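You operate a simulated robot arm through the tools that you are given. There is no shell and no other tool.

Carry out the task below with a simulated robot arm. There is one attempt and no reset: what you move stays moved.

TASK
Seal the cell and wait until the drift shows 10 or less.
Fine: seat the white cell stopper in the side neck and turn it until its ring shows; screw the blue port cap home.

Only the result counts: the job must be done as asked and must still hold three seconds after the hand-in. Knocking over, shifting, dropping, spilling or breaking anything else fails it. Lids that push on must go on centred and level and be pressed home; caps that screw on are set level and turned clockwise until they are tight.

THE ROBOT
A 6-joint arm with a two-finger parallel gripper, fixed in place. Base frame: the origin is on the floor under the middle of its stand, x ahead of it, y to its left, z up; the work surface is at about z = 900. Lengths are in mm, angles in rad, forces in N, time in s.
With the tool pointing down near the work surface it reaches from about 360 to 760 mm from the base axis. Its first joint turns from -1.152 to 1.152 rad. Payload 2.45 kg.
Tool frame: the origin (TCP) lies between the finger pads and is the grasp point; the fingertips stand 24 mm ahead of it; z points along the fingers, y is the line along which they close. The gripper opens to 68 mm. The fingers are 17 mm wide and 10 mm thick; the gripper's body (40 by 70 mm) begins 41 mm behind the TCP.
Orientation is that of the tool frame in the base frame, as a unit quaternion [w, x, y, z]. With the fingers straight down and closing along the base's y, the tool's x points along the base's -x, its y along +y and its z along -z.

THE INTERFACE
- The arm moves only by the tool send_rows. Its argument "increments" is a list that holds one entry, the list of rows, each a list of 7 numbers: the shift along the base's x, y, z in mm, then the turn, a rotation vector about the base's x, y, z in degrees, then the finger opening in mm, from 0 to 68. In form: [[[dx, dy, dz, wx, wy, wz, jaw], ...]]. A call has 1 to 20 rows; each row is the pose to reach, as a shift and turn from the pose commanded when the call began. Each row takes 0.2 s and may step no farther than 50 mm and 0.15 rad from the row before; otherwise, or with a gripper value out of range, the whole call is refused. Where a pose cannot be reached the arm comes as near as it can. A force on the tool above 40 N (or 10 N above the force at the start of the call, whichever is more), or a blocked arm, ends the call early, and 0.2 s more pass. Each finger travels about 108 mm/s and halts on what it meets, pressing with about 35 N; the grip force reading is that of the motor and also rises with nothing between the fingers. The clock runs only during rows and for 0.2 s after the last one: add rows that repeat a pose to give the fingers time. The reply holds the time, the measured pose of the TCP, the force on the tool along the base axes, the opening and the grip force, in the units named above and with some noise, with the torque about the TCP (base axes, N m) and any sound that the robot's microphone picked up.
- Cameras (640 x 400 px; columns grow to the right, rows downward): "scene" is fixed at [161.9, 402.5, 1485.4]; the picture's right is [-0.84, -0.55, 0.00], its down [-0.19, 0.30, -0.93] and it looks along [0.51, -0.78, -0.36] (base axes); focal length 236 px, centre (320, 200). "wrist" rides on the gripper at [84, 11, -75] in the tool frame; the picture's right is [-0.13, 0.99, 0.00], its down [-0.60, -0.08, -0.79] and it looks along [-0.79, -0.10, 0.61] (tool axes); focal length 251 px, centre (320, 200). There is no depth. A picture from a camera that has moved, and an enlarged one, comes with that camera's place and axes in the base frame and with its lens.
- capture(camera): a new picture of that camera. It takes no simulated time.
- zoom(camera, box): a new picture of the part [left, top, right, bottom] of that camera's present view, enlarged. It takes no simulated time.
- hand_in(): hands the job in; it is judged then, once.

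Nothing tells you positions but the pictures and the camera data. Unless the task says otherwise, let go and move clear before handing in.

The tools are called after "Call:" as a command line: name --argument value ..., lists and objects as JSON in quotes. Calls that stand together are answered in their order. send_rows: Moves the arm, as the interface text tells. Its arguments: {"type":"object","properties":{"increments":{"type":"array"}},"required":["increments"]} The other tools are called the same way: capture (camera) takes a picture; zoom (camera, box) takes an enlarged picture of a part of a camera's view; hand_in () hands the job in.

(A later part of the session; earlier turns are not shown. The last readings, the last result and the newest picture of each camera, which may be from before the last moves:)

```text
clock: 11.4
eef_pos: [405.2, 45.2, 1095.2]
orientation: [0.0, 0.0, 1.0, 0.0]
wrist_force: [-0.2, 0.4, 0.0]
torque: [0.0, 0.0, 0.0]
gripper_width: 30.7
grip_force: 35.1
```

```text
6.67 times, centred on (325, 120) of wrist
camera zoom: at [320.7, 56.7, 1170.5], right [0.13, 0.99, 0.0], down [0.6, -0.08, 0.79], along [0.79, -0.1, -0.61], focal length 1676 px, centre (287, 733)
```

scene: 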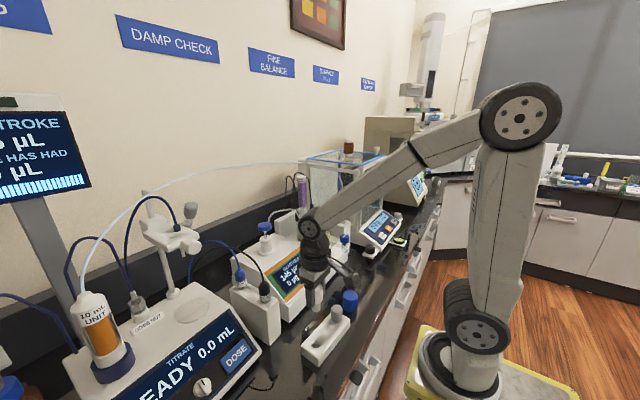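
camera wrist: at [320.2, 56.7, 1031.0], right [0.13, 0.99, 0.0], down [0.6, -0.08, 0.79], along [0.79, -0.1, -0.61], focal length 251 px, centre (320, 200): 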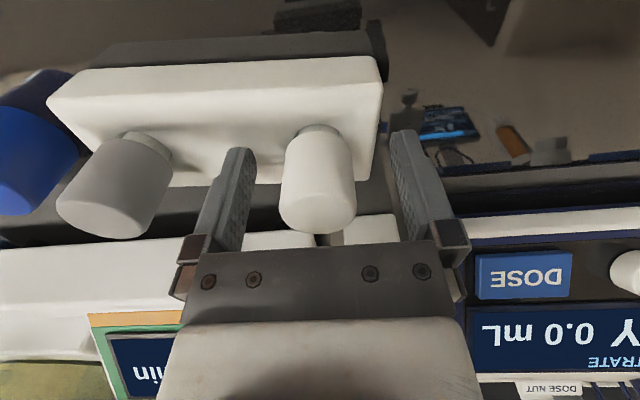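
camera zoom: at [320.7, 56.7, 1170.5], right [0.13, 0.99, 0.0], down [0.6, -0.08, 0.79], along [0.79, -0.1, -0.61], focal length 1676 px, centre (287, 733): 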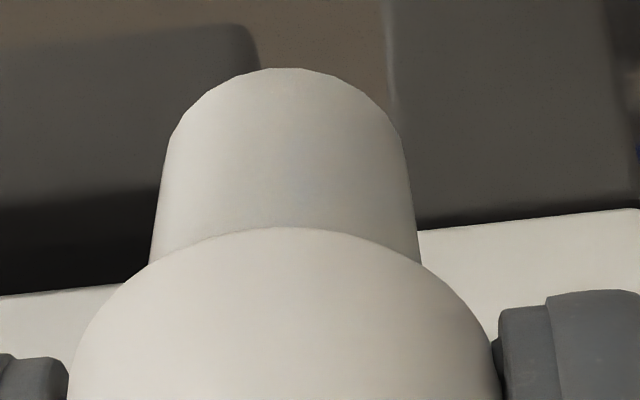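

The stopper is a 31 mm body on a plain stem about 21 mm across and 22 mm long, which fits open neck A. A light-blue tube passes only about 37 mm from A's axis at z of about 1280, so I'll set the stopper back and regrip it with the tool leaning away from the tube.

Call:
send_rows --increments '[[[0, 0, -35, 0, 0, 0, 20], [0, 0, -70, 0, 0, 0, 20], [0, 0, -100, 0, 0, 0, 20], [0, 0, -115, 0, 0, 0, 20], [0, 0, -125, 0, 0, 0, 20], [0, 0, -130, 0, 0, 0, 20], [0, 0, -134, 0, 0, 0, 20], [0, 0, -134, 0, 0, 0, 20]]]'

Call:
zoom --camera "wrist" --box '[180, 100, 468, 280]'

Call:
zoom --camera "scene" --box '[292, 300, 356, 370]'

```text
clock: 13.2
eef_pos: [405.1, 45.7, 962.0]
orientation: [0.002, 0.0, 1.0, -0.001]
wrist_force: [0.3, 0.5, 0.4]
torque: [-0.01, 0.0, 0.03]
gripper_width: 30.8
grip_force: 35.0
```

```text
2.22 times, centred on (324, 190) of wrist
camera zoom: at [320.4, 58.0, 1036.6], right [0.13, 0.99, 0.0], down [0.6, -0.08, 0.79], along [0.79, -0.1, -0.61], focal length 559 px, centre (311, 222)
```

zoom: 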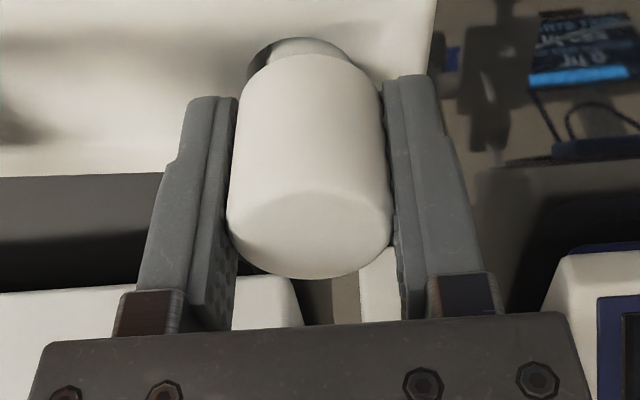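

```text
5.71 times, centred on (324, 335) of scene
camera zoom: at [161.9, 402.5, 1485.4], right [-0.84, -0.55, 0.0], down [-0.19, 0.3, -0.93], along [0.51, -0.78, -0.36], focal length 1351 px, centre (297, -571)
```

zoom: 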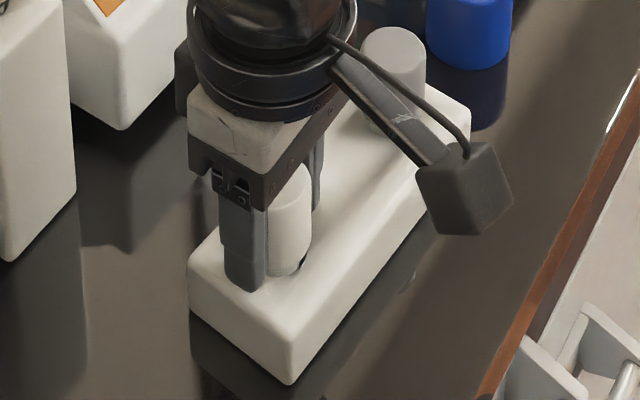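

Call:
send_rows --increments '[[[0, 0, -1, 0, 0, 0, 20], [0, 0, -1.5, 0, 0, 0, 24], [0, 0, -1.5, 0, 0, 0, 40], [0, 0, -1.5, 0, 0, 0, 60], [0, 0, -1.5, 0, 0, 0, 68], [0, 0, -1.5, 0, 0, 0, 68]]]'

Call:
zoom --camera "wrist" --box '[180, 100, 468, 280]'

```text
clock: 14.6
eef_pos: [403.9, 47.1, 960.5]
orientation: [0.001, 0.0, 1.0, 0.0]
wrist_force: [0.3, 0.0, -0.3]
torque: [-0.01, 0.06, -0.01]
gripper_width: 68.0
grip_force: 0.2
```

```text
2.22 times, centred on (324, 190) of wrist
camera zoom: at [320.8, 58.0, 1035.3], right [0.13, 0.99, 0.0], down [0.6, -0.08, 0.79], along [0.79, -0.1, -0.61], focal length 559 px, centre (311, 222)
```

zoom: 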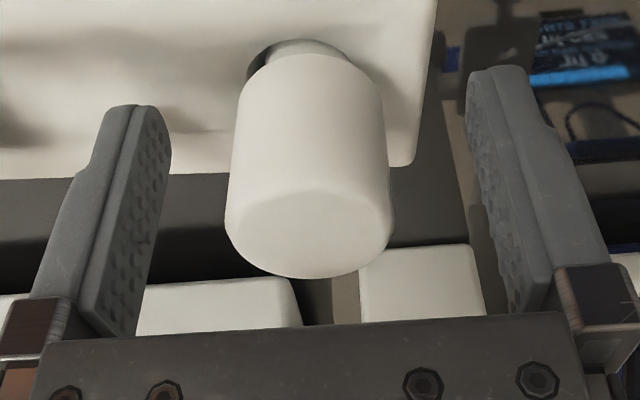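

The stopper is back upright in the rack. Now I'll rise, yaw -90° so the fingers close along x, then tilt the tool 20° so the wrist leans toward +y.

Call:
send_rows --increments '[[[0, 0, 30, 0, 0, 0, 68], [0, 0, 70, 0, 0, 0, 68], [0, 0, 80, 0, 0, -8, 68], [0, 0, 80, 0, 0, -16, 68], [0, 0, 80, 0, 0, -24, 68], [0, 0, 80, 0, 0, -32, 68], [0, 0, 80, 0, 0, -40, 68], [0, 0, 80, 0, 0, -48, 68], [0, 0, 80, 0, 0, -56, 68], [0, 0, 80, 0, 0, -64, 68], [0, 0, 80, 0, 0, -72, 68], [0, 0, 80, 0, 0, -80, 68], [0, 0, 80, 0, 0, -88, 68], [0, 0, 80, 0, 0, -90, 68]]]'

Call:
send_rows --increments '[[[0, 0, 0, -7, 0, 0, 68], [0, 0, 0, -14, 0, 0, 68], [0, 0, 0, -20, 0, 0, 68], [0, 0, 0, -20, 0, 0, 68]]]'

Call:
capture --camera "wrist"

Call:
capture --camera "scene"

```text
clock: 17.6
eef_pos: [404.0, 46.8, 1041.1]
orientation: [0.001, 0.707, 0.707, -0.001]
wrist_force: [0.3, 0.8, 0.5]
torque: [0.0, -0.02, -0.02]
gripper_width: 67.9
grip_force: 0.0
```

```text
clock: 18.6
eef_pos: [405.0, 46.5, 1040.0]
orientation: [0.124, 0.696, 0.696, -0.124]
wrist_force: [-0.1, -0.6, -0.8]
torque: [0.01, 0.0, 0.0]
gripper_width: 67.9
grip_force: 0.0
```

```text
taken
camera wrist: at [415.2, 152.0, 1081.9], right [0.99, -0.12, 0.05], down [-0.08, -0.29, 0.95], along [-0.1, -0.95, -0.3], focal length 251 px, centre (320, 200)
```

wrist: 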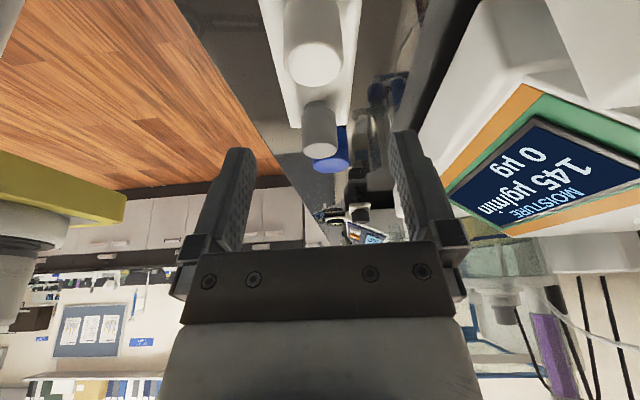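

```text
taken
```

scene: 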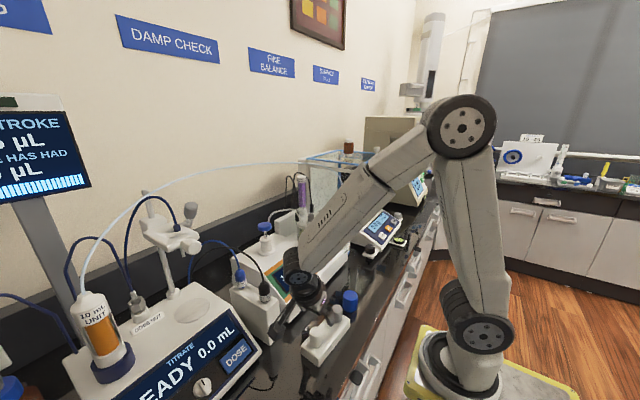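

Call:
zoom --camera "wrist" --box '[260, 0, 372, 100]'

```text
4.00 times, centred on (316, 50) of wrist
camera zoom: at [415.2, 152.0, 1081.9], right [0.99, -0.12, 0.05], down [-0.08, -0.29, 0.95], along [-0.1, -0.95, -0.3], focal length 1006 px, centre (336, 800)
```

zoom: 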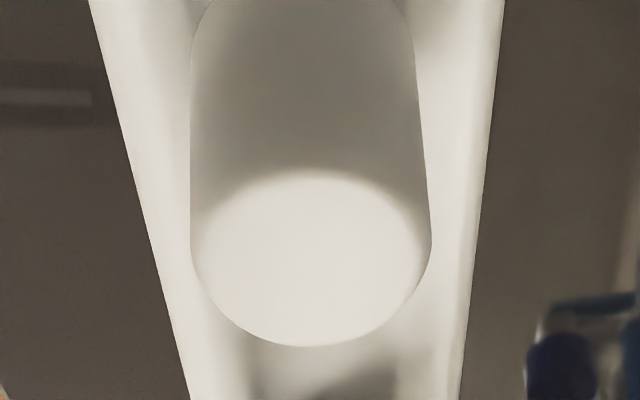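

Call:
send_rows --increments '[[[-0.7, -1, -30, 0, 0, 0, 68], [-0.7, -1, -55, 0, 0, 0, 68], [-0.7, -1, -70, 0, 0, 0, 68], [-0.7, -1, -79, 0, 0, 0, 68], [-0.7, -1, -79, 0, 0, 0, 68]]]'

Call:
zoom --camera "wrist" --box '[180, 80, 468, 260]'

Call:
zoom --camera "scene" --box '[292, 300, 356, 370]'

```text
clock: 19.8
eef_pos: [402.4, 46.4, 961.8]
orientation: [0.124, 0.696, 0.697, -0.122]
wrist_force: [0.1, -0.5, 1.5]
torque: [-0.01, -0.02, 0.04]
gripper_width: 68.1
grip_force: 0.1
```

```text
2.22 times, centred on (324, 170) of wrist
camera zoom: at [414.8, 151.5, 1003.1], right [0.99, -0.12, 0.05], down [-0.08, -0.3, 0.95], along [-0.1, -0.95, -0.3], focal length 559 px, centre (311, 267)
```

zoom: 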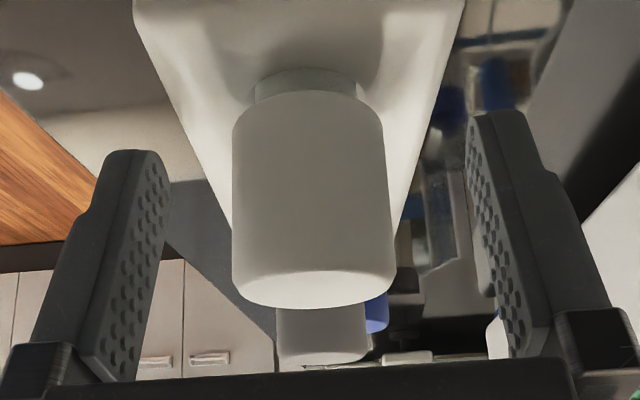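

```text
5.71 times, centred on (324, 335) of scene
camera zoom: at [161.9, 402.5, 1485.4], right [-0.84, -0.55, 0.0], down [-0.19, 0.3, -0.93], along [0.51, -0.78, -0.36], focal length 1351 px, centre (297, -571)
```

zoom: 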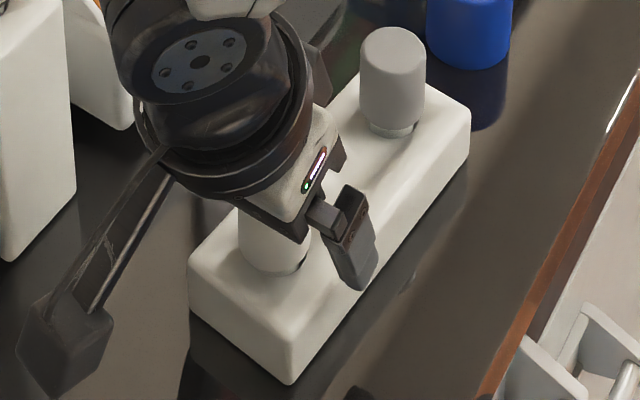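

Call:
send_rows --increments '[[[0, 0, 0, 0, 0, 0, 50], [0, 0, 0, 0, 0, 0, 40], [0, 0, 0, 0, 0, 0, 28], [0, 0, 0, 0, 0, 0, 20], [0, 0, 0, 0, 0, 0, 20]]]'

Call:
zoom --camera "wrist" --box '[180, 80, 468, 260]'

```text
clock: 21.0
eef_pos: [403.3, 46.4, 960.8]
orientation: [0.123, 0.696, 0.696, -0.123]
wrist_force: [0.8, -0.4, -0.6]
torque: [0.04, 0.0, 0.04]
gripper_width: 30.2
grip_force: 34.4
```

```text
2.22 times, centred on (324, 170) of wrist
camera zoom: at [414.7, 151.5, 1003.2], right [0.99, -0.12, 0.04], down [-0.08, -0.29, 0.95], along [-0.1, -0.95, -0.3], focal length 559 px, centre (311, 267)
```

zoom: 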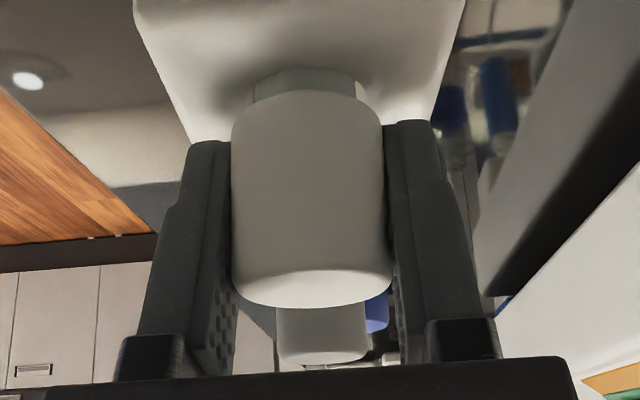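

The stopper is gripped again with the tool leaning. I'll lift it straight up, then carry it over to a spot above neck A while yawing +80°.

Call:
send_rows --increments '[[[0, 0, 25, 0, 0, 0, 20], [0, 0, 65, 0, 0, 0, 20], [0, 0, 110, 0, 0, 0, 20], [0, 0, 155, 0, 0, 0, 20], [0, 0, 205, 0, 0, 0, 20], [0, 0, 254, 0, 0, 0, 20], [0, 0, 254, 0, 0, 0, 20]]]'

Call:
send_rows --increments '[[[20.4, -36.4, 0, 0, 0, 8, 20], [40.8, -72.8, 0, 0, 0, 16, 20], [61.2, -109.2, 0, 0, 0, 24, 20], [81.6, -145.6, 0, 0, 0, 32, 20], [102, -182, 0, 0, 0, 40, 20], [122.4, -218.4, 0, 0, 0, 48, 20], [142.8, -254.8, 0, 0, 0, 56, 20], [163.2, -291.2, 0, 0, 0, 64, 20], [176, -320, 0, 0, 0, 72, 20], [176, -320, 0, 0, 0, 80, 20], [176, -320, 0, 0, 0, 80, 20]]]'

Call:
capture --camera "wrist"

Call:
capture --camera "scene"

```text
clock: 22.6
eef_pos: [406.5, 46.8, 1215.7]
orientation: [0.123, 0.696, 0.696, -0.124]
wrist_force: [0.4, -0.9, -0.4]
torque: [0.01, 0.02, 0.0]
gripper_width: 30.0
grip_force: 35.0
```

```text
clock: 25.0
eef_pos: [579.4, -275.4, 1213.8]
orientation: [0.174, 0.085, 0.981, -0.015]
wrist_force: [-0.4, -0.1, 0.1]
torque: [-0.01, -0.02, -0.02]
gripper_width: 30.1
grip_force: 35.0
```

```text
taken
camera wrist: at [478.1, -245.8, 1255.3], right [0.29, 0.96, 0.05], down [0.28, -0.13, 0.95], along [0.92, -0.26, -0.3], focal length 251 px, centre (320, 200)
```

wrist: 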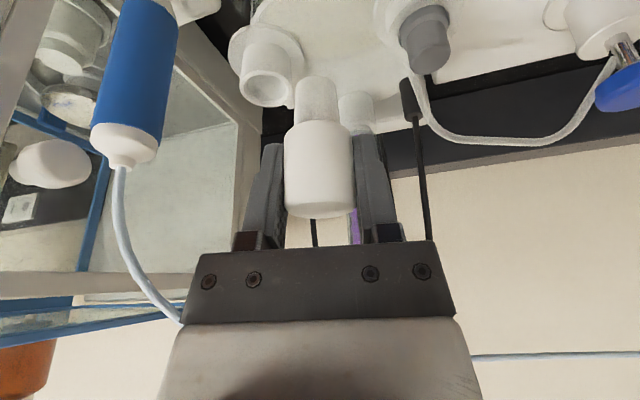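

```text
taken
```

scene: 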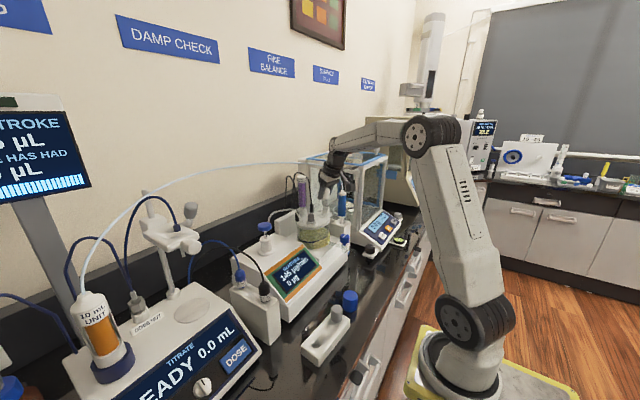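

Good view from here: neck A, the held stopper and the blue tube are all visible. I'll zoom in to refine A's position relative to the stopper.

Call:
zoom --camera "wrist" --box '[220, 20, 364, 110]'

Call:
zoom --camera "scene" --box '[296, 165, 360, 225]'

Call:
zoom --camera "wrist" --box '[240, 60, 400, 240]'

```text
4.44 times, centred on (292, 65) of wrist
camera zoom: at [478.1, -245.8, 1255.3], right [0.29, 0.96, 0.05], down [0.28, -0.13, 0.95], along [0.92, -0.26, -0.3], focal length 1118 px, centre (444, 800)
```

zoom: 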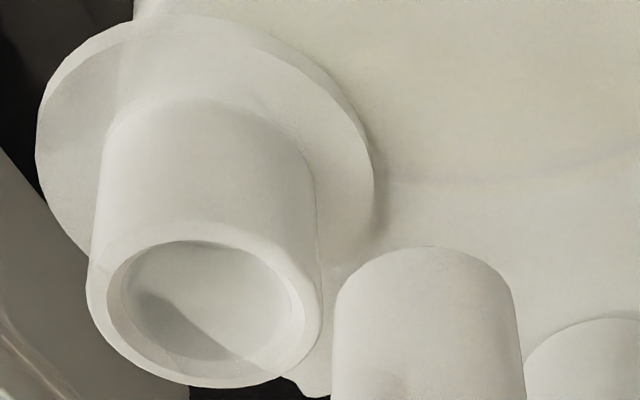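

```text
6.67 times, centred on (328, 195) of scene
camera zoom: at [161.9, 402.5, 1485.4], right [-0.84, -0.55, 0.0], down [-0.19, 0.3, -0.93], along [0.51, -0.78, -0.36], focal length 1576 px, centre (267, 233)
```

zoom: 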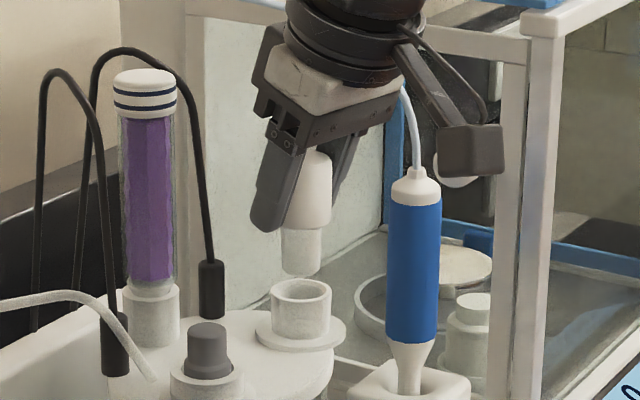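

```text
2.22 times, centred on (320, 150) of wrist
camera zoom: at [478.1, -245.8, 1255.3], right [0.29, 0.96, 0.05], down [0.28, -0.13, 0.95], along [0.92, -0.26, -0.3], focal length 559 px, centre (320, 311)
```

zoom: 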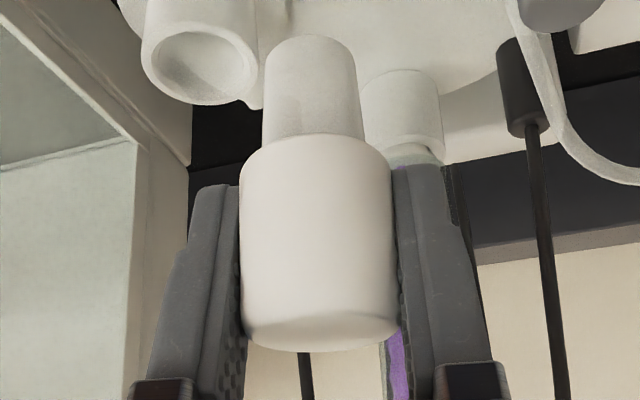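

A refines to (607.3, -318.4, 1125) and the stopper axis sits on the TCP within about 1 mm. To keep more room from the tube I'll yaw a further -20°, drop to z of about 1186, then move across over A.

Call:
send_rows --increments '[[[0, 0, -8, 0, 0, -7, 20], [0, 0, -18, 0, 0, -14, 20], [0, 0, -26, 0, 0, -20, 20], [0, 0, -26, 0, 0, -20, 20]]]'

Call:
send_rows --increments '[[[9, -14, 0, 0, 0, 0, 20], [18, -28, 0, 0, 0, 0, 20], [28, -43.3, 0, 0, 0, 0, 20], [28, -43.3, 0, 0, 0, 0, 20]]]'

Call:
capture --camera "wrist"

Call:
zoom --camera "wrist" --box '[250, 60, 394, 240]'

Call:
zoom --camera "scene" --box '[296, 165, 360, 225]'

```text
clock: 26.0
eef_pos: [578.2, -274.1, 1187.7]
orientation: [0.168, 0.255, 0.951, -0.046]
wrist_force: [-0.9, 0.2, -0.5]
torque: [-0.03, -0.01, 0.0]
gripper_width: 30.5
grip_force: 34.5
```

```text
clock: 27.0
eef_pos: [607.8, -317.0, 1188.1]
orientation: [0.168, 0.255, 0.951, -0.045]
wrist_force: [0.4, 0.6, 0.0]
torque: [-0.02, -0.03, 0.0]
gripper_width: 30.6
grip_force: 35.3
```

```text
taken
camera wrist: at [522.6, -255.0, 1229.7], right [0.6, 0.8, 0.05], down [0.22, -0.22, 0.95], along [0.77, -0.56, -0.3], focal length 251 px, centre (320, 200)
```

wrist: 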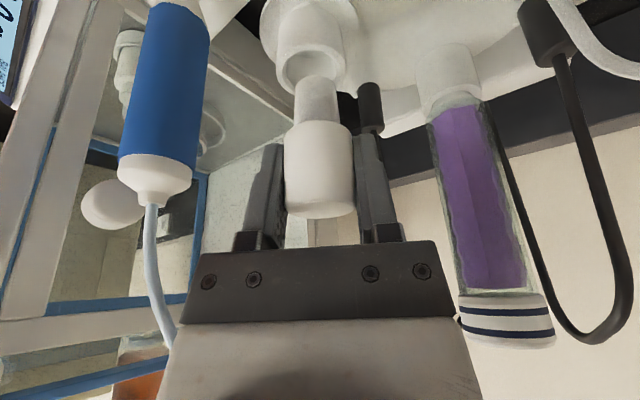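

```text
2.22 times, centred on (322, 150) of wrist
camera zoom: at [522.6, -255.0, 1229.7], right [0.6, 0.8, 0.05], down [0.22, -0.22, 0.95], along [0.77, -0.56, -0.3], focal length 559 px, centre (316, 311)
```

zoom: 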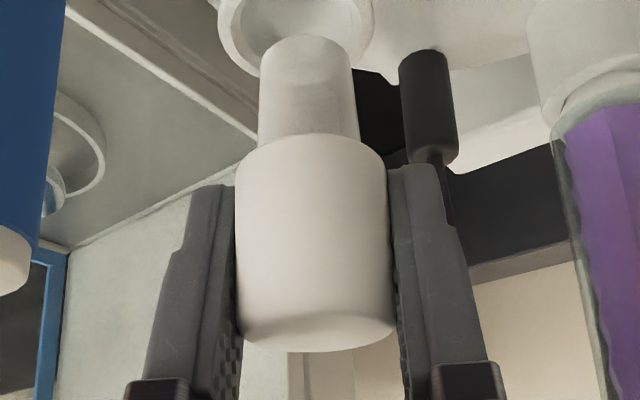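

```text
6.67 times, centred on (328, 195) of scene
camera zoom: at [161.9, 402.5, 1485.4], right [-0.84, -0.55, 0.0], down [-0.19, 0.3, -0.93], along [0.51, -0.78, -0.36], focal length 1576 px, centre (267, 233)
```

zoom: 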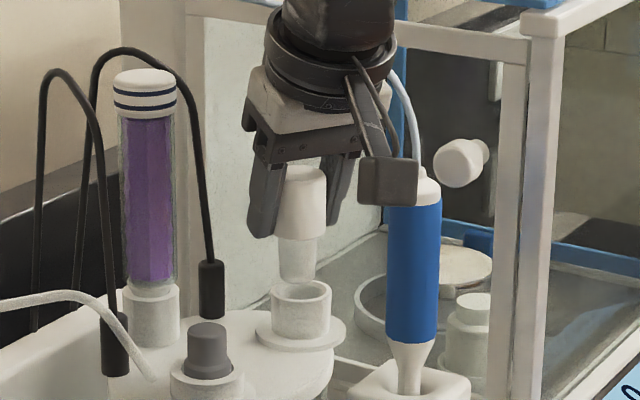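

Call:
zoom --camera "wrist" --box '[250, 0, 394, 90]'

Call:
zoom --camera "scene" --box '[316, 190, 340, 220]'

```text
4.44 times, centred on (322, 45) of wrist
camera zoom: at [522.6, -255.0, 1229.7], right [0.6, 0.8, 0.05], down [0.22, -0.22, 0.95], along [0.77, -0.56, -0.3], focal length 1118 px, centre (311, 889)
```

zoom: 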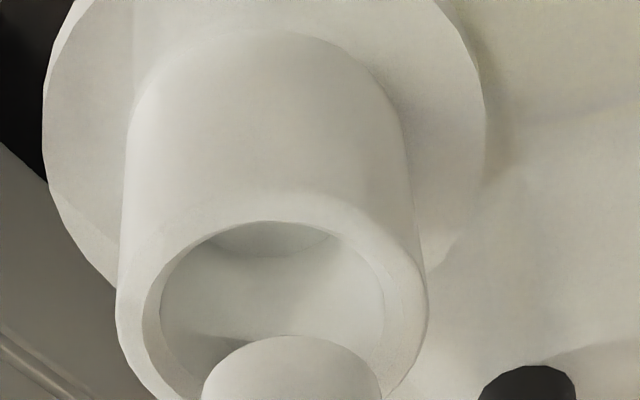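

```text
13.33 times, centred on (328, 205) of scene
camera zoom: at [161.9, 402.5, 1485.4], right [-0.84, -0.55, 0.0], down [-0.19, 0.3, -0.93], along [0.51, -0.78, -0.36], focal length 3152 px, centre (213, 133)
```

zoom: 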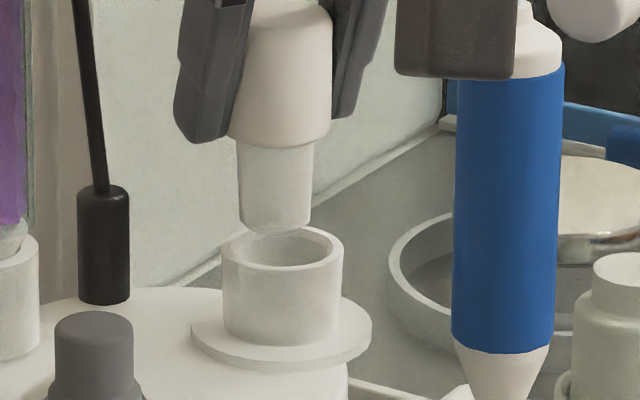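

Relative to the neck the stopper is off by about (-2.1, -0.7) mm when I combine both views. I'll correct and check again before lowering.

Call:
send_rows --increments '[[[-2.1, -0.7, -3, 0, 0, 0, 20], [-2.1, -0.7, -3, 0, 0, 0, 20]]]'

Call:
zoom --camera "wrist" --box '[250, 0, 394, 90]'

Call:
zoom --camera "scene" --box '[316, 190, 340, 220]'

```text
clock: 27.6
eef_pos: [605.1, -316.8, 1185.7]
orientation: [0.168, 0.255, 0.951, -0.045]
wrist_force: [-0.4, -0.5, 0.5]
torque: [-0.02, 0.04, -0.02]
gripper_width: 30.4
grip_force: 35.1
```

```text
4.44 times, centred on (322, 45) of wrist
camera zoom: at [520.0, -255.6, 1227.6], right [0.6, 0.8, 0.04], down [0.22, -0.22, 0.95], along [0.77, -0.56, -0.3], focal length 1118 px, centre (311, 889)
```

zoom: 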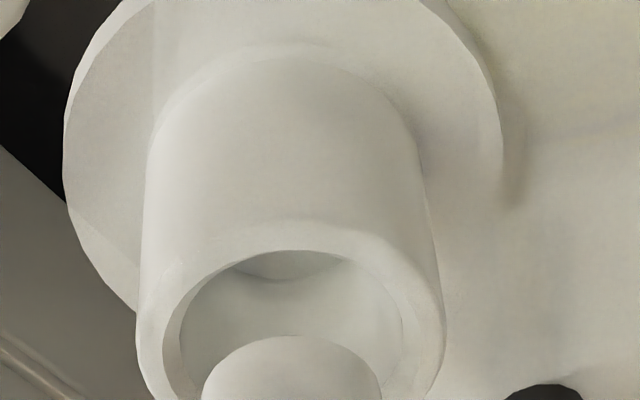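

```text
13.33 times, centred on (328, 205) of scene
camera zoom: at [161.9, 402.5, 1485.4], right [-0.84, -0.55, 0.0], down [-0.19, 0.3, -0.93], along [0.51, -0.78, -0.36], focal length 3152 px, centre (213, 133)
```

zoom: 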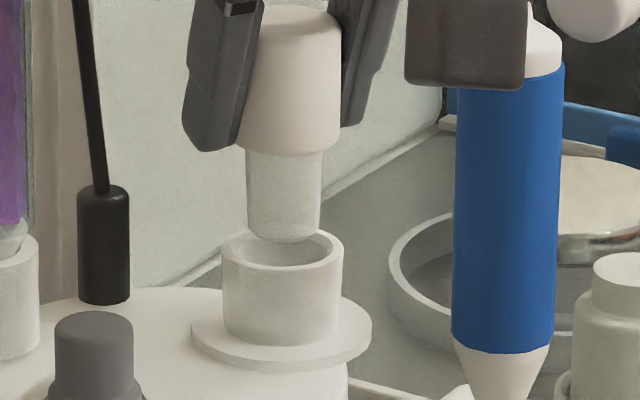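

Now the stem is centred over the neck within about 0.5 mm in both views. I'm lowering the stopper in gentle steps while watching the force.

Call:
send_rows --increments '[[[0, 0, -5, 0, 0, 0, 20], [0, 0, -10, 0, 0, 0, 20], [0, 0, -15, 0, 0, 0, 20], [0, 0, -20, 0, 0, 0, 20], [0, 0, -24, 0, 0, 0, 20]]]'

Call:
zoom --camera "wrist" --box '[250, 0, 394, 180]'

Call:
zoom --camera "scene" --box '[312, 190, 344, 220]'

```text
clock: 28.8
eef_pos: [605.4, -318.4, 1161.7]
orientation: [0.168, 0.254, 0.951, -0.046]
wrist_force: [0.2, -0.6, -1.2]
torque: [0.02, 0.01, 0.02]
gripper_width: 30.1
grip_force: 34.6
```

```text
2.22 times, centred on (322, 90) of wrist
camera zoom: at [521.5, -256.0, 1204.1], right [0.6, 0.8, 0.04], down [0.22, -0.22, 0.95], along [0.77, -0.56, -0.3], focal length 559 px, centre (316, 444)
```

zoom: 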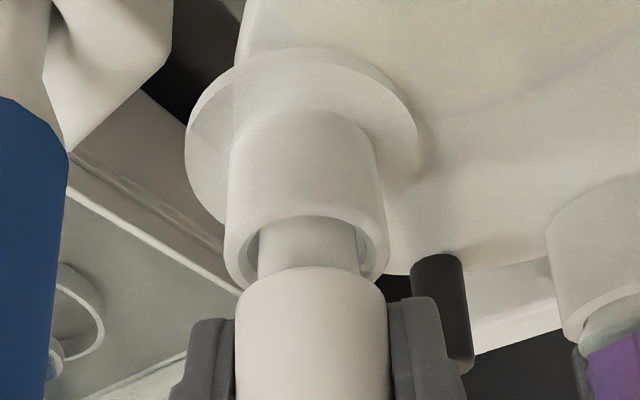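

```text
13.33 times, centred on (328, 205) of scene
camera zoom: at [161.9, 402.5, 1485.4], right [-0.84, -0.55, 0.0], down [-0.19, 0.3, -0.93], along [0.51, -0.78, -0.36], focal length 3152 px, centre (213, 133)
```

zoom: 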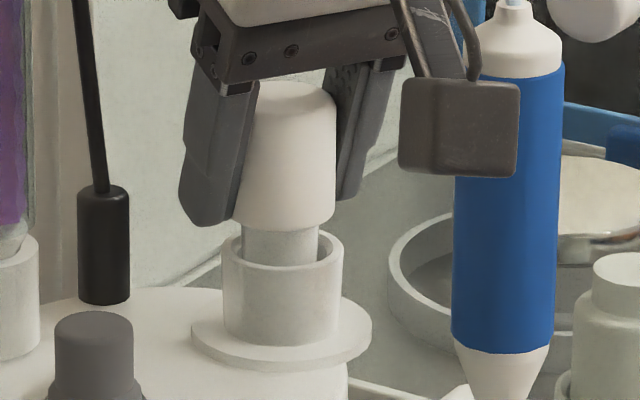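

The stem is inside the neck with no contact force. I'll continue down to seat the body on the rim.

Call:
send_rows --increments '[[[0, 0, -3, 0, 0, 0, 20], [0, 0, -5, 0, 0, 0, 20], [0, 0, -7, 0, 0, 0, 20], [0, 0, -8, 0, 0, 0, 20]]]'

Call:
zoom --camera "wrist" --box '[250, 0, 394, 180]'

Call:
zoom --camera "scene" --box '[312, 190, 344, 220]'

```text
clock: 29.8
eef_pos: [606.7, -318.8, 1158.8]
orientation: [0.171, 0.254, 0.951, -0.046]
wrist_force: [-2.9, 4.3, 19.5]
torque: [0.21, 0.19, -0.01]
gripper_width: 30.2
grip_force: 34.6
```

```text
2.22 times, centred on (322, 90) of wrist
camera zoom: at [521.1, -256.3, 1198.4], right [0.6, 0.8, 0.05], down [0.21, -0.21, 0.95], along [0.77, -0.56, -0.3], focal length 559 px, centre (316, 444)
```

zoom: 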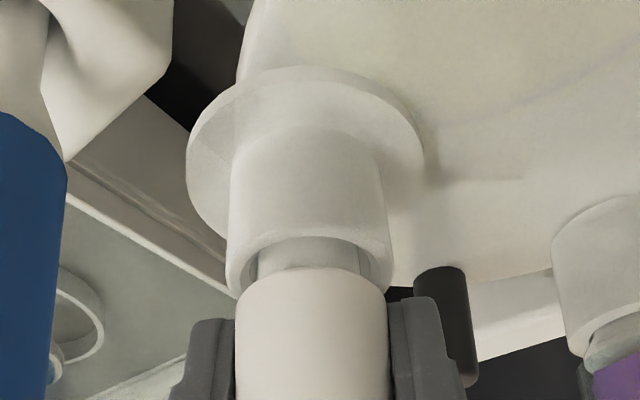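

```text
13.33 times, centred on (328, 205) of scene
camera zoom: at [161.4, 402.9, 1485.3], right [-0.84, -0.55, 0.0], down [-0.19, 0.3, -0.93], along [0.51, -0.78, -0.35], focal length 3152 px, centre (213, 133)
```

zoom: 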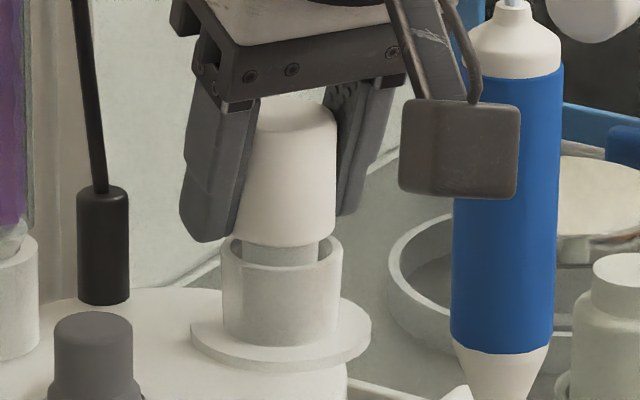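

Contact at about 20 N with the stem bottomed inside the neck, so it is seated as far as it goes. I'll ease the push slightly and start turning clockwise, watching torque and sound.

Call:
send_rows --increments '[[[0, 0, 1, 0, 0, -4, 20], [0, 0, 1, 0, 0, -10, 20], [0, 0, 1, 0, 0, -16, 20], [0, 0, 1, 0, 0, -22, 20], [0, 0, 1, 0, 0, -28, 20]]]'

Call:
zoom --camera "wrist" --box '[250, 0, 394, 180]'

Call:
zoom --camera "scene" --box '[304, 180, 352, 220]'

```text
clock: 31.0
eef_pos: [605.3, -318.2, 1157.7]
orientation: [0.155, 0.478, 0.86, -0.085]
wrist_force: [-0.4, -0.7, 21.2]
torque: [-0.03, 0.06, 0.02]
gripper_width: 30.3
grip_force: 35.3
```

```text
2.22 times, centred on (322, 90) of wrist
camera zoom: at [559.7, -223.3, 1198.7], right [0.91, 0.42, 0.05], down [0.09, -0.29, 0.95], along [0.42, -0.86, -0.3], focal length 559 px, centre (316, 444)
```

zoom: 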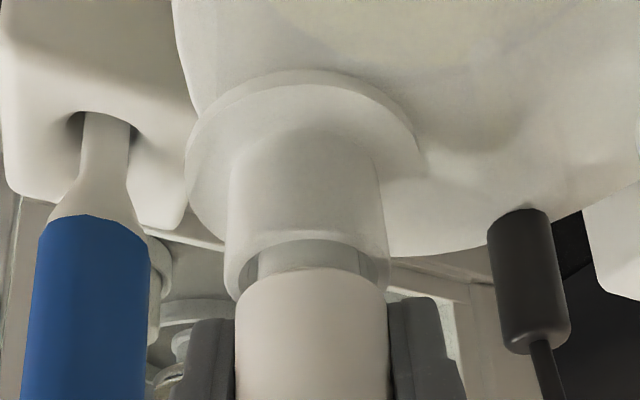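

```text
10.00 times, centred on (328, 200) of scene
camera zoom: at [161.4, 402.7, 1485.4], right [-0.84, -0.55, 0.0], down [-0.19, 0.3, -0.93], along [0.51, -0.78, -0.35], focal length 2364 px, centre (240, 200)
```

zoom: 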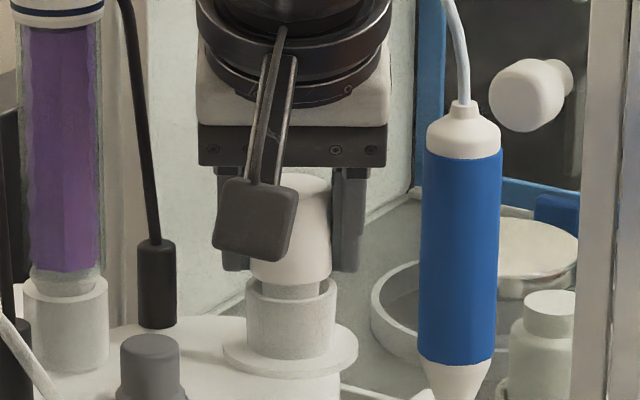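

Turned 28° with no resistance and no ring yet. I'll continue clockwise.

Call:
send_rows --increments '[[[0, 0, 0, 0, 0, -7, 20], [0, 0, 0, 0, 0, -14, 20], [0, 0, 0, 0, 0, -21, 20], [0, 0, 0, 0, 0, -28, 20], [0, 0, 0, 0, 0, -35, 20]]]'

Call:
zoom --camera "wrist" --box '[250, 0, 394, 180]'

Call:
zoom --camera "scene" --box '[304, 180, 352, 220]'

```text
clock: 32.2
eef_pos: [606.7, -317.1, 1157.5]
orientation: [0.123, 0.714, 0.677, -0.126]
wrist_force: [1.8, 0.2, 22.5]
torque: [0.01, -0.11, 0.03]
gripper_width: 30.4
grip_force: 34.4
```

```text
2.22 times, centred on (322, 90) of wrist
camera zoom: at [622.4, -214.0, 1198.7], right [0.98, -0.18, 0.05], down [-0.1, -0.29, 0.95], along [-0.15, -0.94, -0.3], focal length 559 px, centre (316, 444)
```

zoom: 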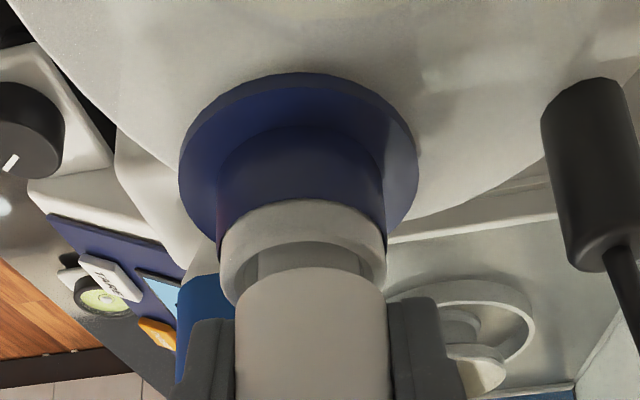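

```text
10.00 times, centred on (328, 200) of scene
camera zoom: at [161.5, 402.8, 1485.4], right [-0.84, -0.55, 0.0], down [-0.19, 0.3, -0.93], along [0.51, -0.78, -0.35], focal length 2364 px, centre (240, 200)
```

zoom: 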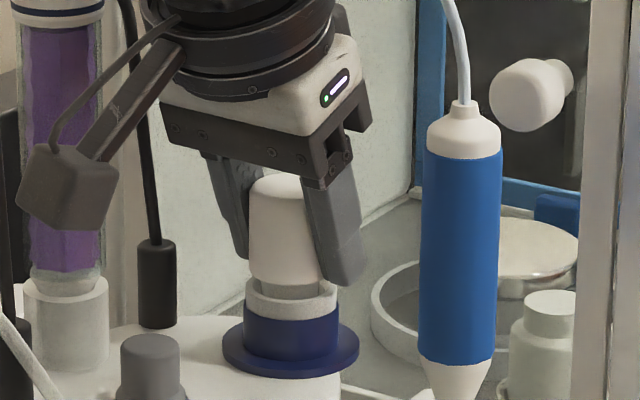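

A navy ring now shows around the side neck, so the stopper is locked. I'll relax the push, open the fingers slightly, and back out along the tool axis.

Call:
send_rows --increments '[[[0, 0, 1.5, 0, 0, 0, 20], [0, 0, 3.5, 0, 0, 0, 20], [0, 0, 3.5, 0, 0, 0, 28], [0, 0, 3.5, 0, 0, 0, 36], [0, 0, 3.5, 0, 0, 0, 42], [0, 0, 3.5, 0, 0, 0, 42]]]'

Call:
zoom --camera "wrist" --box '[200, 0, 440, 240]'

Call:
zoom --camera "scene" --box '[304, 180, 352, 220]'

```text
clock: 33.6
eef_pos: [606.1, -318.3, 1157.2]
orientation: [0.12, 0.714, 0.678, -0.127]
wrist_force: [-0.1, 0.6, 1.0]
torque: [0.01, -0.01, 0.02]
gripper_width: 42.1
grip_force: 0.0
```

```text
1.67 times, centred on (320, 120) of wrist
camera zoom: at [622.3, -214.4, 1200.4], right [0.98, -0.17, 0.04], down [-0.09, -0.29, 0.95], along [-0.15, -0.94, -0.3], focal length 419 px, centre (320, 333)
```

zoom: 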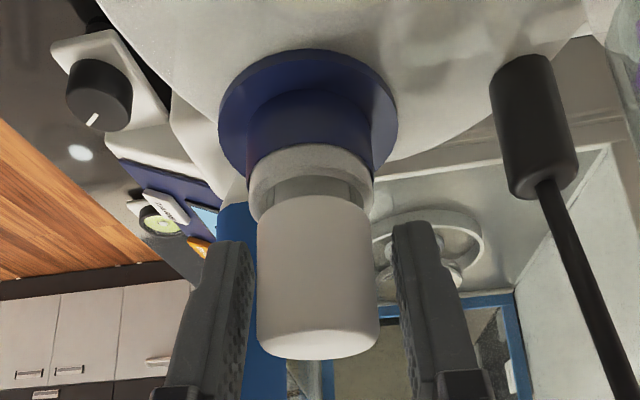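

```text
10.00 times, centred on (328, 200) of scene
camera zoom: at [161.9, 402.5, 1485.4], right [-0.84, -0.55, 0.0], down [-0.19, 0.3, -0.93], along [0.51, -0.78, -0.36], focal length 2364 px, centre (240, 200)
```

zoom: 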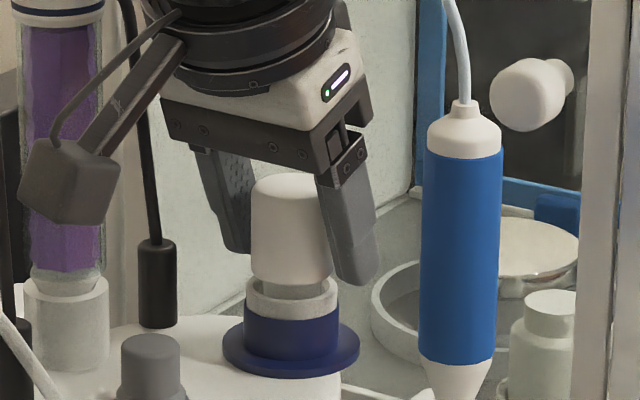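

Released cleanly with the ring still showing. Now I'm backing out along the tool axis and rising.

Call:
send_rows --increments '[[[0.4, 6.8, 18.8, 0, 0, 0, 42], [0.9, 17, 47, 0, 0, 0, 42], [1.8, 30, 80, 0, 0, 0, 42], [2, 45, 115, 0, 0, 0, 42], [2, 60, 140, 0, 0, 0, 60]]]'

Call:
capture --camera "scene"

Call:
zoom --camera "scene" --box '[270, 180, 350, 300]'

Call:
capture --camera "wrist"

```text
clock: 34.8
eef_pos: [608.6, -259.6, 1298.4]
orientation: [0.119, 0.715, 0.677, -0.127]
wrist_force: [-0.4, 1.1, -1.2]
torque: [0.0, -0.03, 0.01]
gripper_width: 60.2
grip_force: 0.0
```

```text
taken
```

scene: 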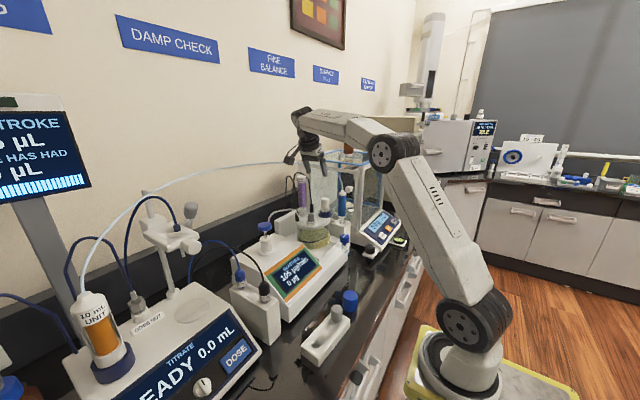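

```text
3.33 times, centred on (310, 240) of scene
camera zoom: at [161.9, 402.5, 1485.4], right [-0.84, -0.55, 0.0], down [-0.19, 0.3, -0.93], along [0.51, -0.78, -0.36], focal length 788 px, centre (353, 67)
```

zoom: 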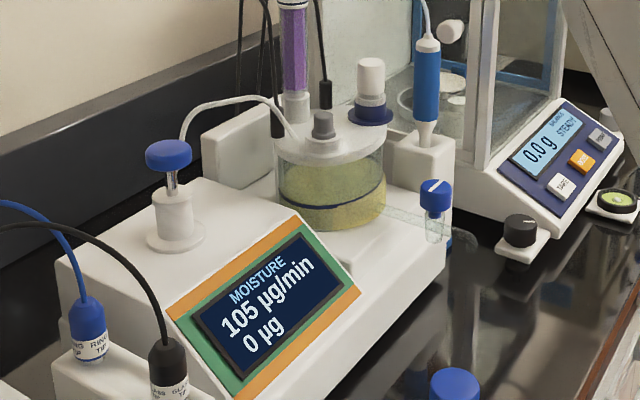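

```text
taken
camera wrist: at [625.1, -154.7, 1340.3], right [0.98, -0.17, 0.04], down [-0.09, -0.29, 0.95], along [-0.15, -0.94, -0.3], focal length 251 px, centre (320, 200)
```

wrist: 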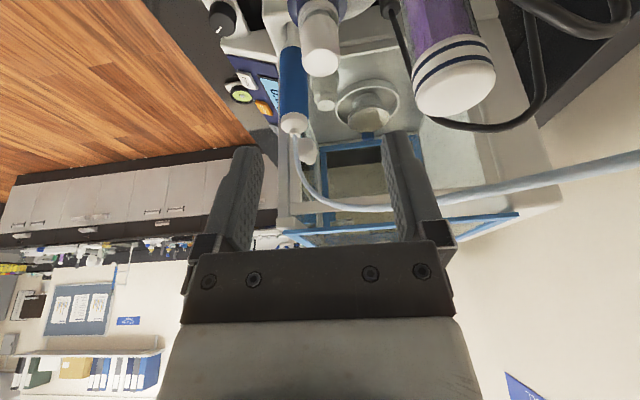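

The drift is already down to 105. Next is the blue cap: I'll move clear of the cell, bring the tool back to vertical, and go over the cap near (400, -131).

Call:
send_rows --increments '[[[-40, 20, 0, 0, 0, 0, 68], [-80, 40, -5, 0, 0, 0, 68], [-120, 60, -10, 0, 0, 0, 68]]]'

Call:
send_rows --increments '[[[0, 0, 0, 6.65, -0.35, 0, 68], [0, 0, 0, 13.3, -0.7, 0, 68], [0, 0, 0, 19.97, -1.05, 0, 68], [0, 0, 0, 19.97, -1.05, 0, 68]]]'

Call:
send_rows --increments '[[[-8, 6, -15, 0, 0, 8, 68], [-16, 12, -30, 0, 0, 16, 68], [-24, 18, -45, 0, 0, 24, 68], [-32, 24, -60, 0, 0, 32, 68], [-40, 30, -75, 0, 0, 40, 68], [-48, 38, -90, 0, 0, 48, 68], [-56, 46, -105, 0, 0, 56, 68], [-64, 52, -120, 0, 0, 64, 68], [-72, 58, -135, 0, 0, 72, 68], [-80, 64, -150, 0, 0, 80, 68], [-88, 68.6, -165, 0, 0, 88, 68], [-88, 68.6, -178, 0, 0, 93, 68], [-88, 68.6, -178, 0, 0, 93, 68]]]'

Call:
capture --camera "wrist"

Call:
zoom --camera "scene" --box '[270, 180, 366, 340]'

```text
clock: 35.6
eef_pos: [488.5, -199.0, 1288.2]
orientation: [0.12, 0.714, 0.678, -0.126]
wrist_force: [0.2, 0.5, -0.1]
torque: [0.03, 0.01, 0.0]
gripper_width: 68.1
grip_force: 0.1
```

```text
clock: 36.6
eef_pos: [488.5, -199.4, 1287.7]
orientation: [0.001, 0.725, 0.689, 0.0]
wrist_force: [0.5, 0.0, -0.4]
torque: [0.02, 0.04, 0.0]
gripper_width: 68.3
grip_force: 0.1
```

```text
clock: 39.4
eef_pos: [399.8, -130.5, 1110.2]
orientation: [0.001, -0.001, 1.0, -0.001]
wrist_force: [-0.1, -0.5, -0.1]
torque: [0.01, 0.04, 0.0]
gripper_width: 68.1
grip_force: 0.1
```

```text
taken
camera wrist: at [316.1, -118.8, 1185.2], right [0.13, 0.99, 0.0], down [0.6, -0.08, 0.79], along [0.79, -0.1, -0.61], focal length 251 px, centre (320, 200)
```

wrist: 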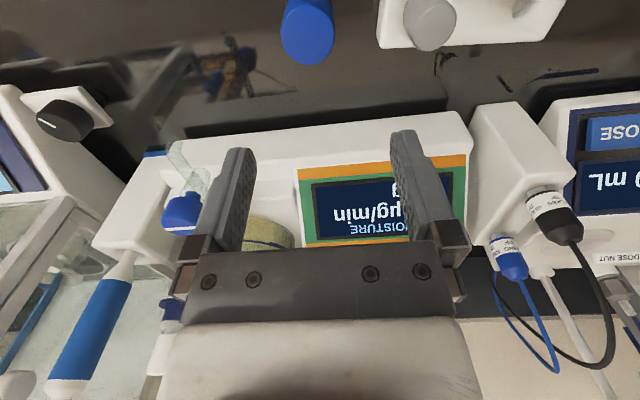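

```text
2.50 times, centred on (318, 260) of scene
camera zoom: at [161.9, 402.5, 1485.4], right [-0.84, -0.55, 0.0], down [-0.19, 0.3, -0.93], along [0.51, -0.78, -0.36], focal length 591 px, centre (325, 50)
```

zoom: 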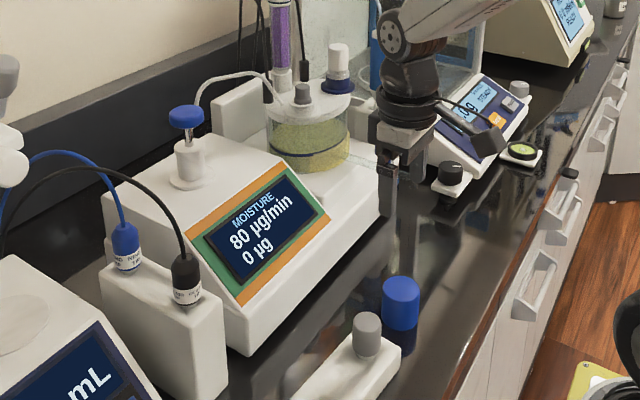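

The drift reads 80 and is falling. I'll refine the blue cap's position now.

Call:
zoom --camera "wrist" --box '[260, 0, 372, 70]'

Call:
zoom --camera "scene" --box '[326, 280, 374, 320]'

```text
5.71 times, centred on (316, 35) of wrist
camera zoom: at [316.1, -118.8, 1185.2], right [0.13, 0.99, 0.0], down [0.6, -0.08, 0.79], along [0.79, -0.1, -0.61], focal length 1437 px, centre (343, 1143)
```

zoom: 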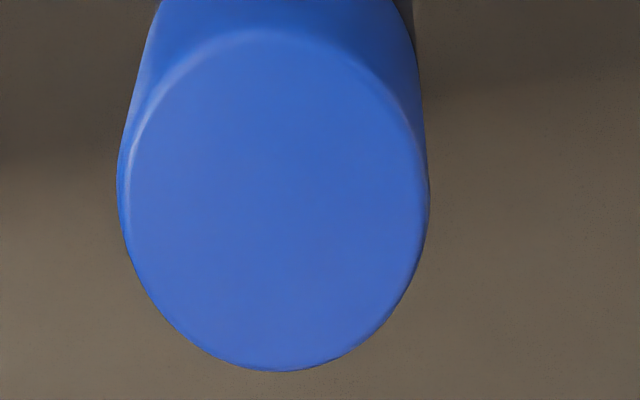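

```text
10.00 times, centred on (350, 300) of scene
camera zoom: at [161.9, 402.5, 1485.4], right [-0.84, -0.55, 0.0], down [-0.19, 0.3, -0.93], along [0.51, -0.78, -0.36], focal length 2364 px, centre (20, -800)
```

zoom: 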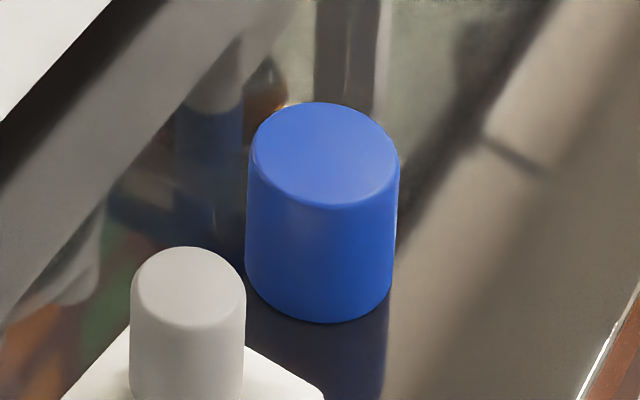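

The cap's top centre is about (401.4, -140.6, 937) with an outside diameter of about 47 mm. I'll move above it and verify before gripping.

Call:
send_rows --increments '[[[0.8, -5, -30, 0, 0, 0, 68], [1.5, -10.4, -60, 0, 0, 0, 68], [1.5, -10.4, -95, 0, 0, 0, 68], [1.5, -10.4, -125, 0, 0, 0, 68], [1.5, -10.4, -125, 0, 0, 0, 68]]]'

Call:
capture --camera "wrist"

Call:
zoom --camera "wrist" --box '[250, 40, 394, 150]'

Call:
zoom --camera "scene" --box '[314, 250, 378, 320]'

```text
clock: 40.6
eef_pos: [399.7, -140.3, 985.6]
orientation: [0.002, 0.0, 1.0, 0.0]
wrist_force: [-0.4, 0.3, 0.5]
torque: [0.02, -0.02, -0.02]
gripper_width: 68.1
grip_force: 0.1
```

```text
taken
camera wrist: at [315.6, -128.9, 1060.5], right [0.13, 0.99, 0.0], down [0.6, -0.08, 0.79], along [0.79, -0.1, -0.61], focal length 251 px, centre (320, 200)
```

wrist: 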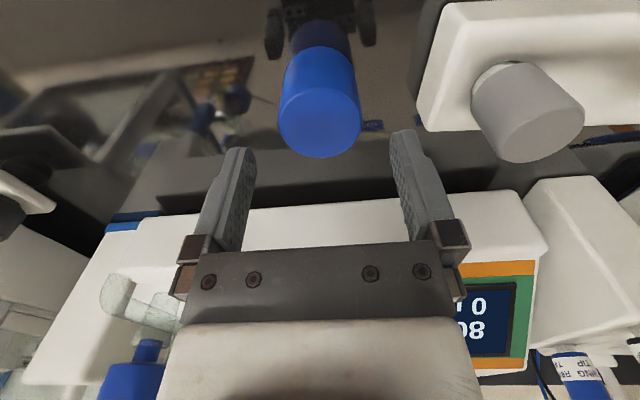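

```text
3.64 times, centred on (322, 95) of wrist
camera zoom: at [315.6, -128.9, 1060.5], right [0.13, 0.99, 0.0], down [0.6, -0.08, 0.79], along [0.79, -0.1, -0.61], focal length 914 px, centre (313, 582)
```

zoom: 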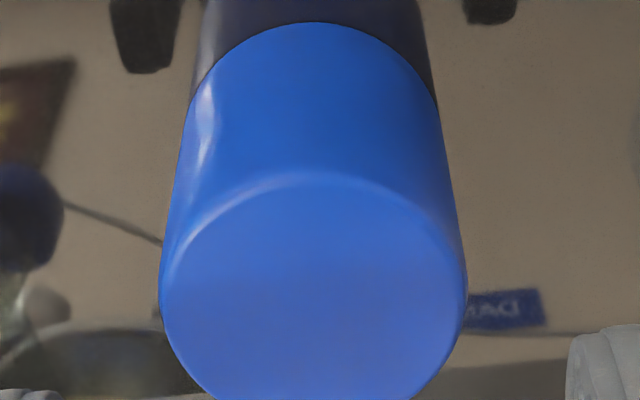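

```text
5.71 times, centred on (346, 285) of scene
camera zoom: at [161.9, 402.5, 1485.4], right [-0.84, -0.55, 0.0], down [-0.19, 0.3, -0.93], along [0.51, -0.78, -0.36], focal length 1351 px, centre (171, -286)
```

zoom: 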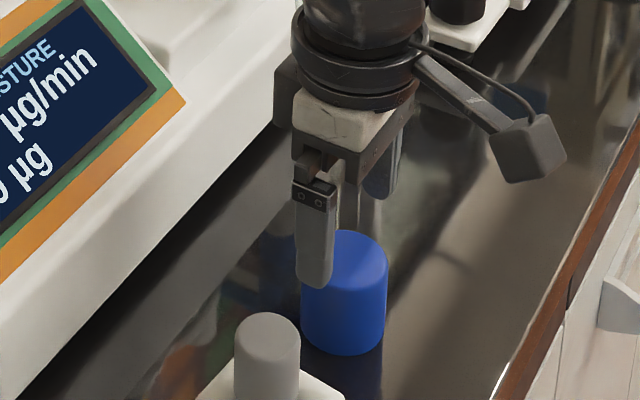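

Call:
send_rows --increments '[[[1.8, 0, -20, 0, 0, 0, 68], [1.8, 0, -40, 0, 0, 0, 68], [1.8, 0, -55, 0, 0, 0, 68], [1.8, 0, -55, 0, 0, 0, 68]]]'

Call:
zoom --camera "wrist" --box '[180, 60, 468, 240]'

```text
clock: 41.6
eef_pos: [402.9, -140.1, 930.7]
orientation: [0.001, -0.001, 1.0, 0.0]
wrist_force: [-0.6, -0.2, 0.0]
torque: [0.03, 0.04, 0.01]
gripper_width: 68.0
grip_force: 0.0
```

```text
2.22 times, centred on (324, 150) of wrist
camera zoom: at [318.8, -127.7, 1005.3], right [0.13, 0.99, 0.0], down [0.6, -0.08, 0.79], along [0.79, -0.1, -0.61], focal length 559 px, centre (311, 311)
```

zoom: 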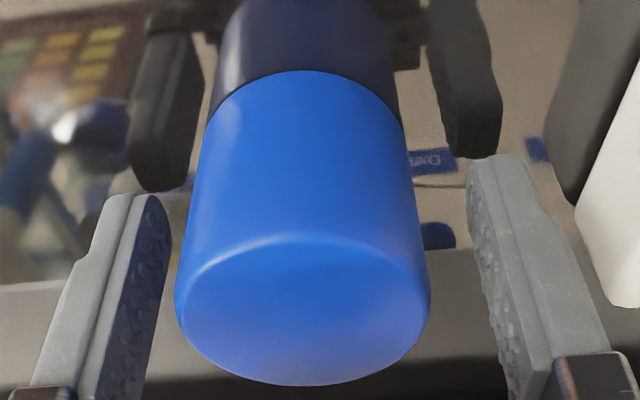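

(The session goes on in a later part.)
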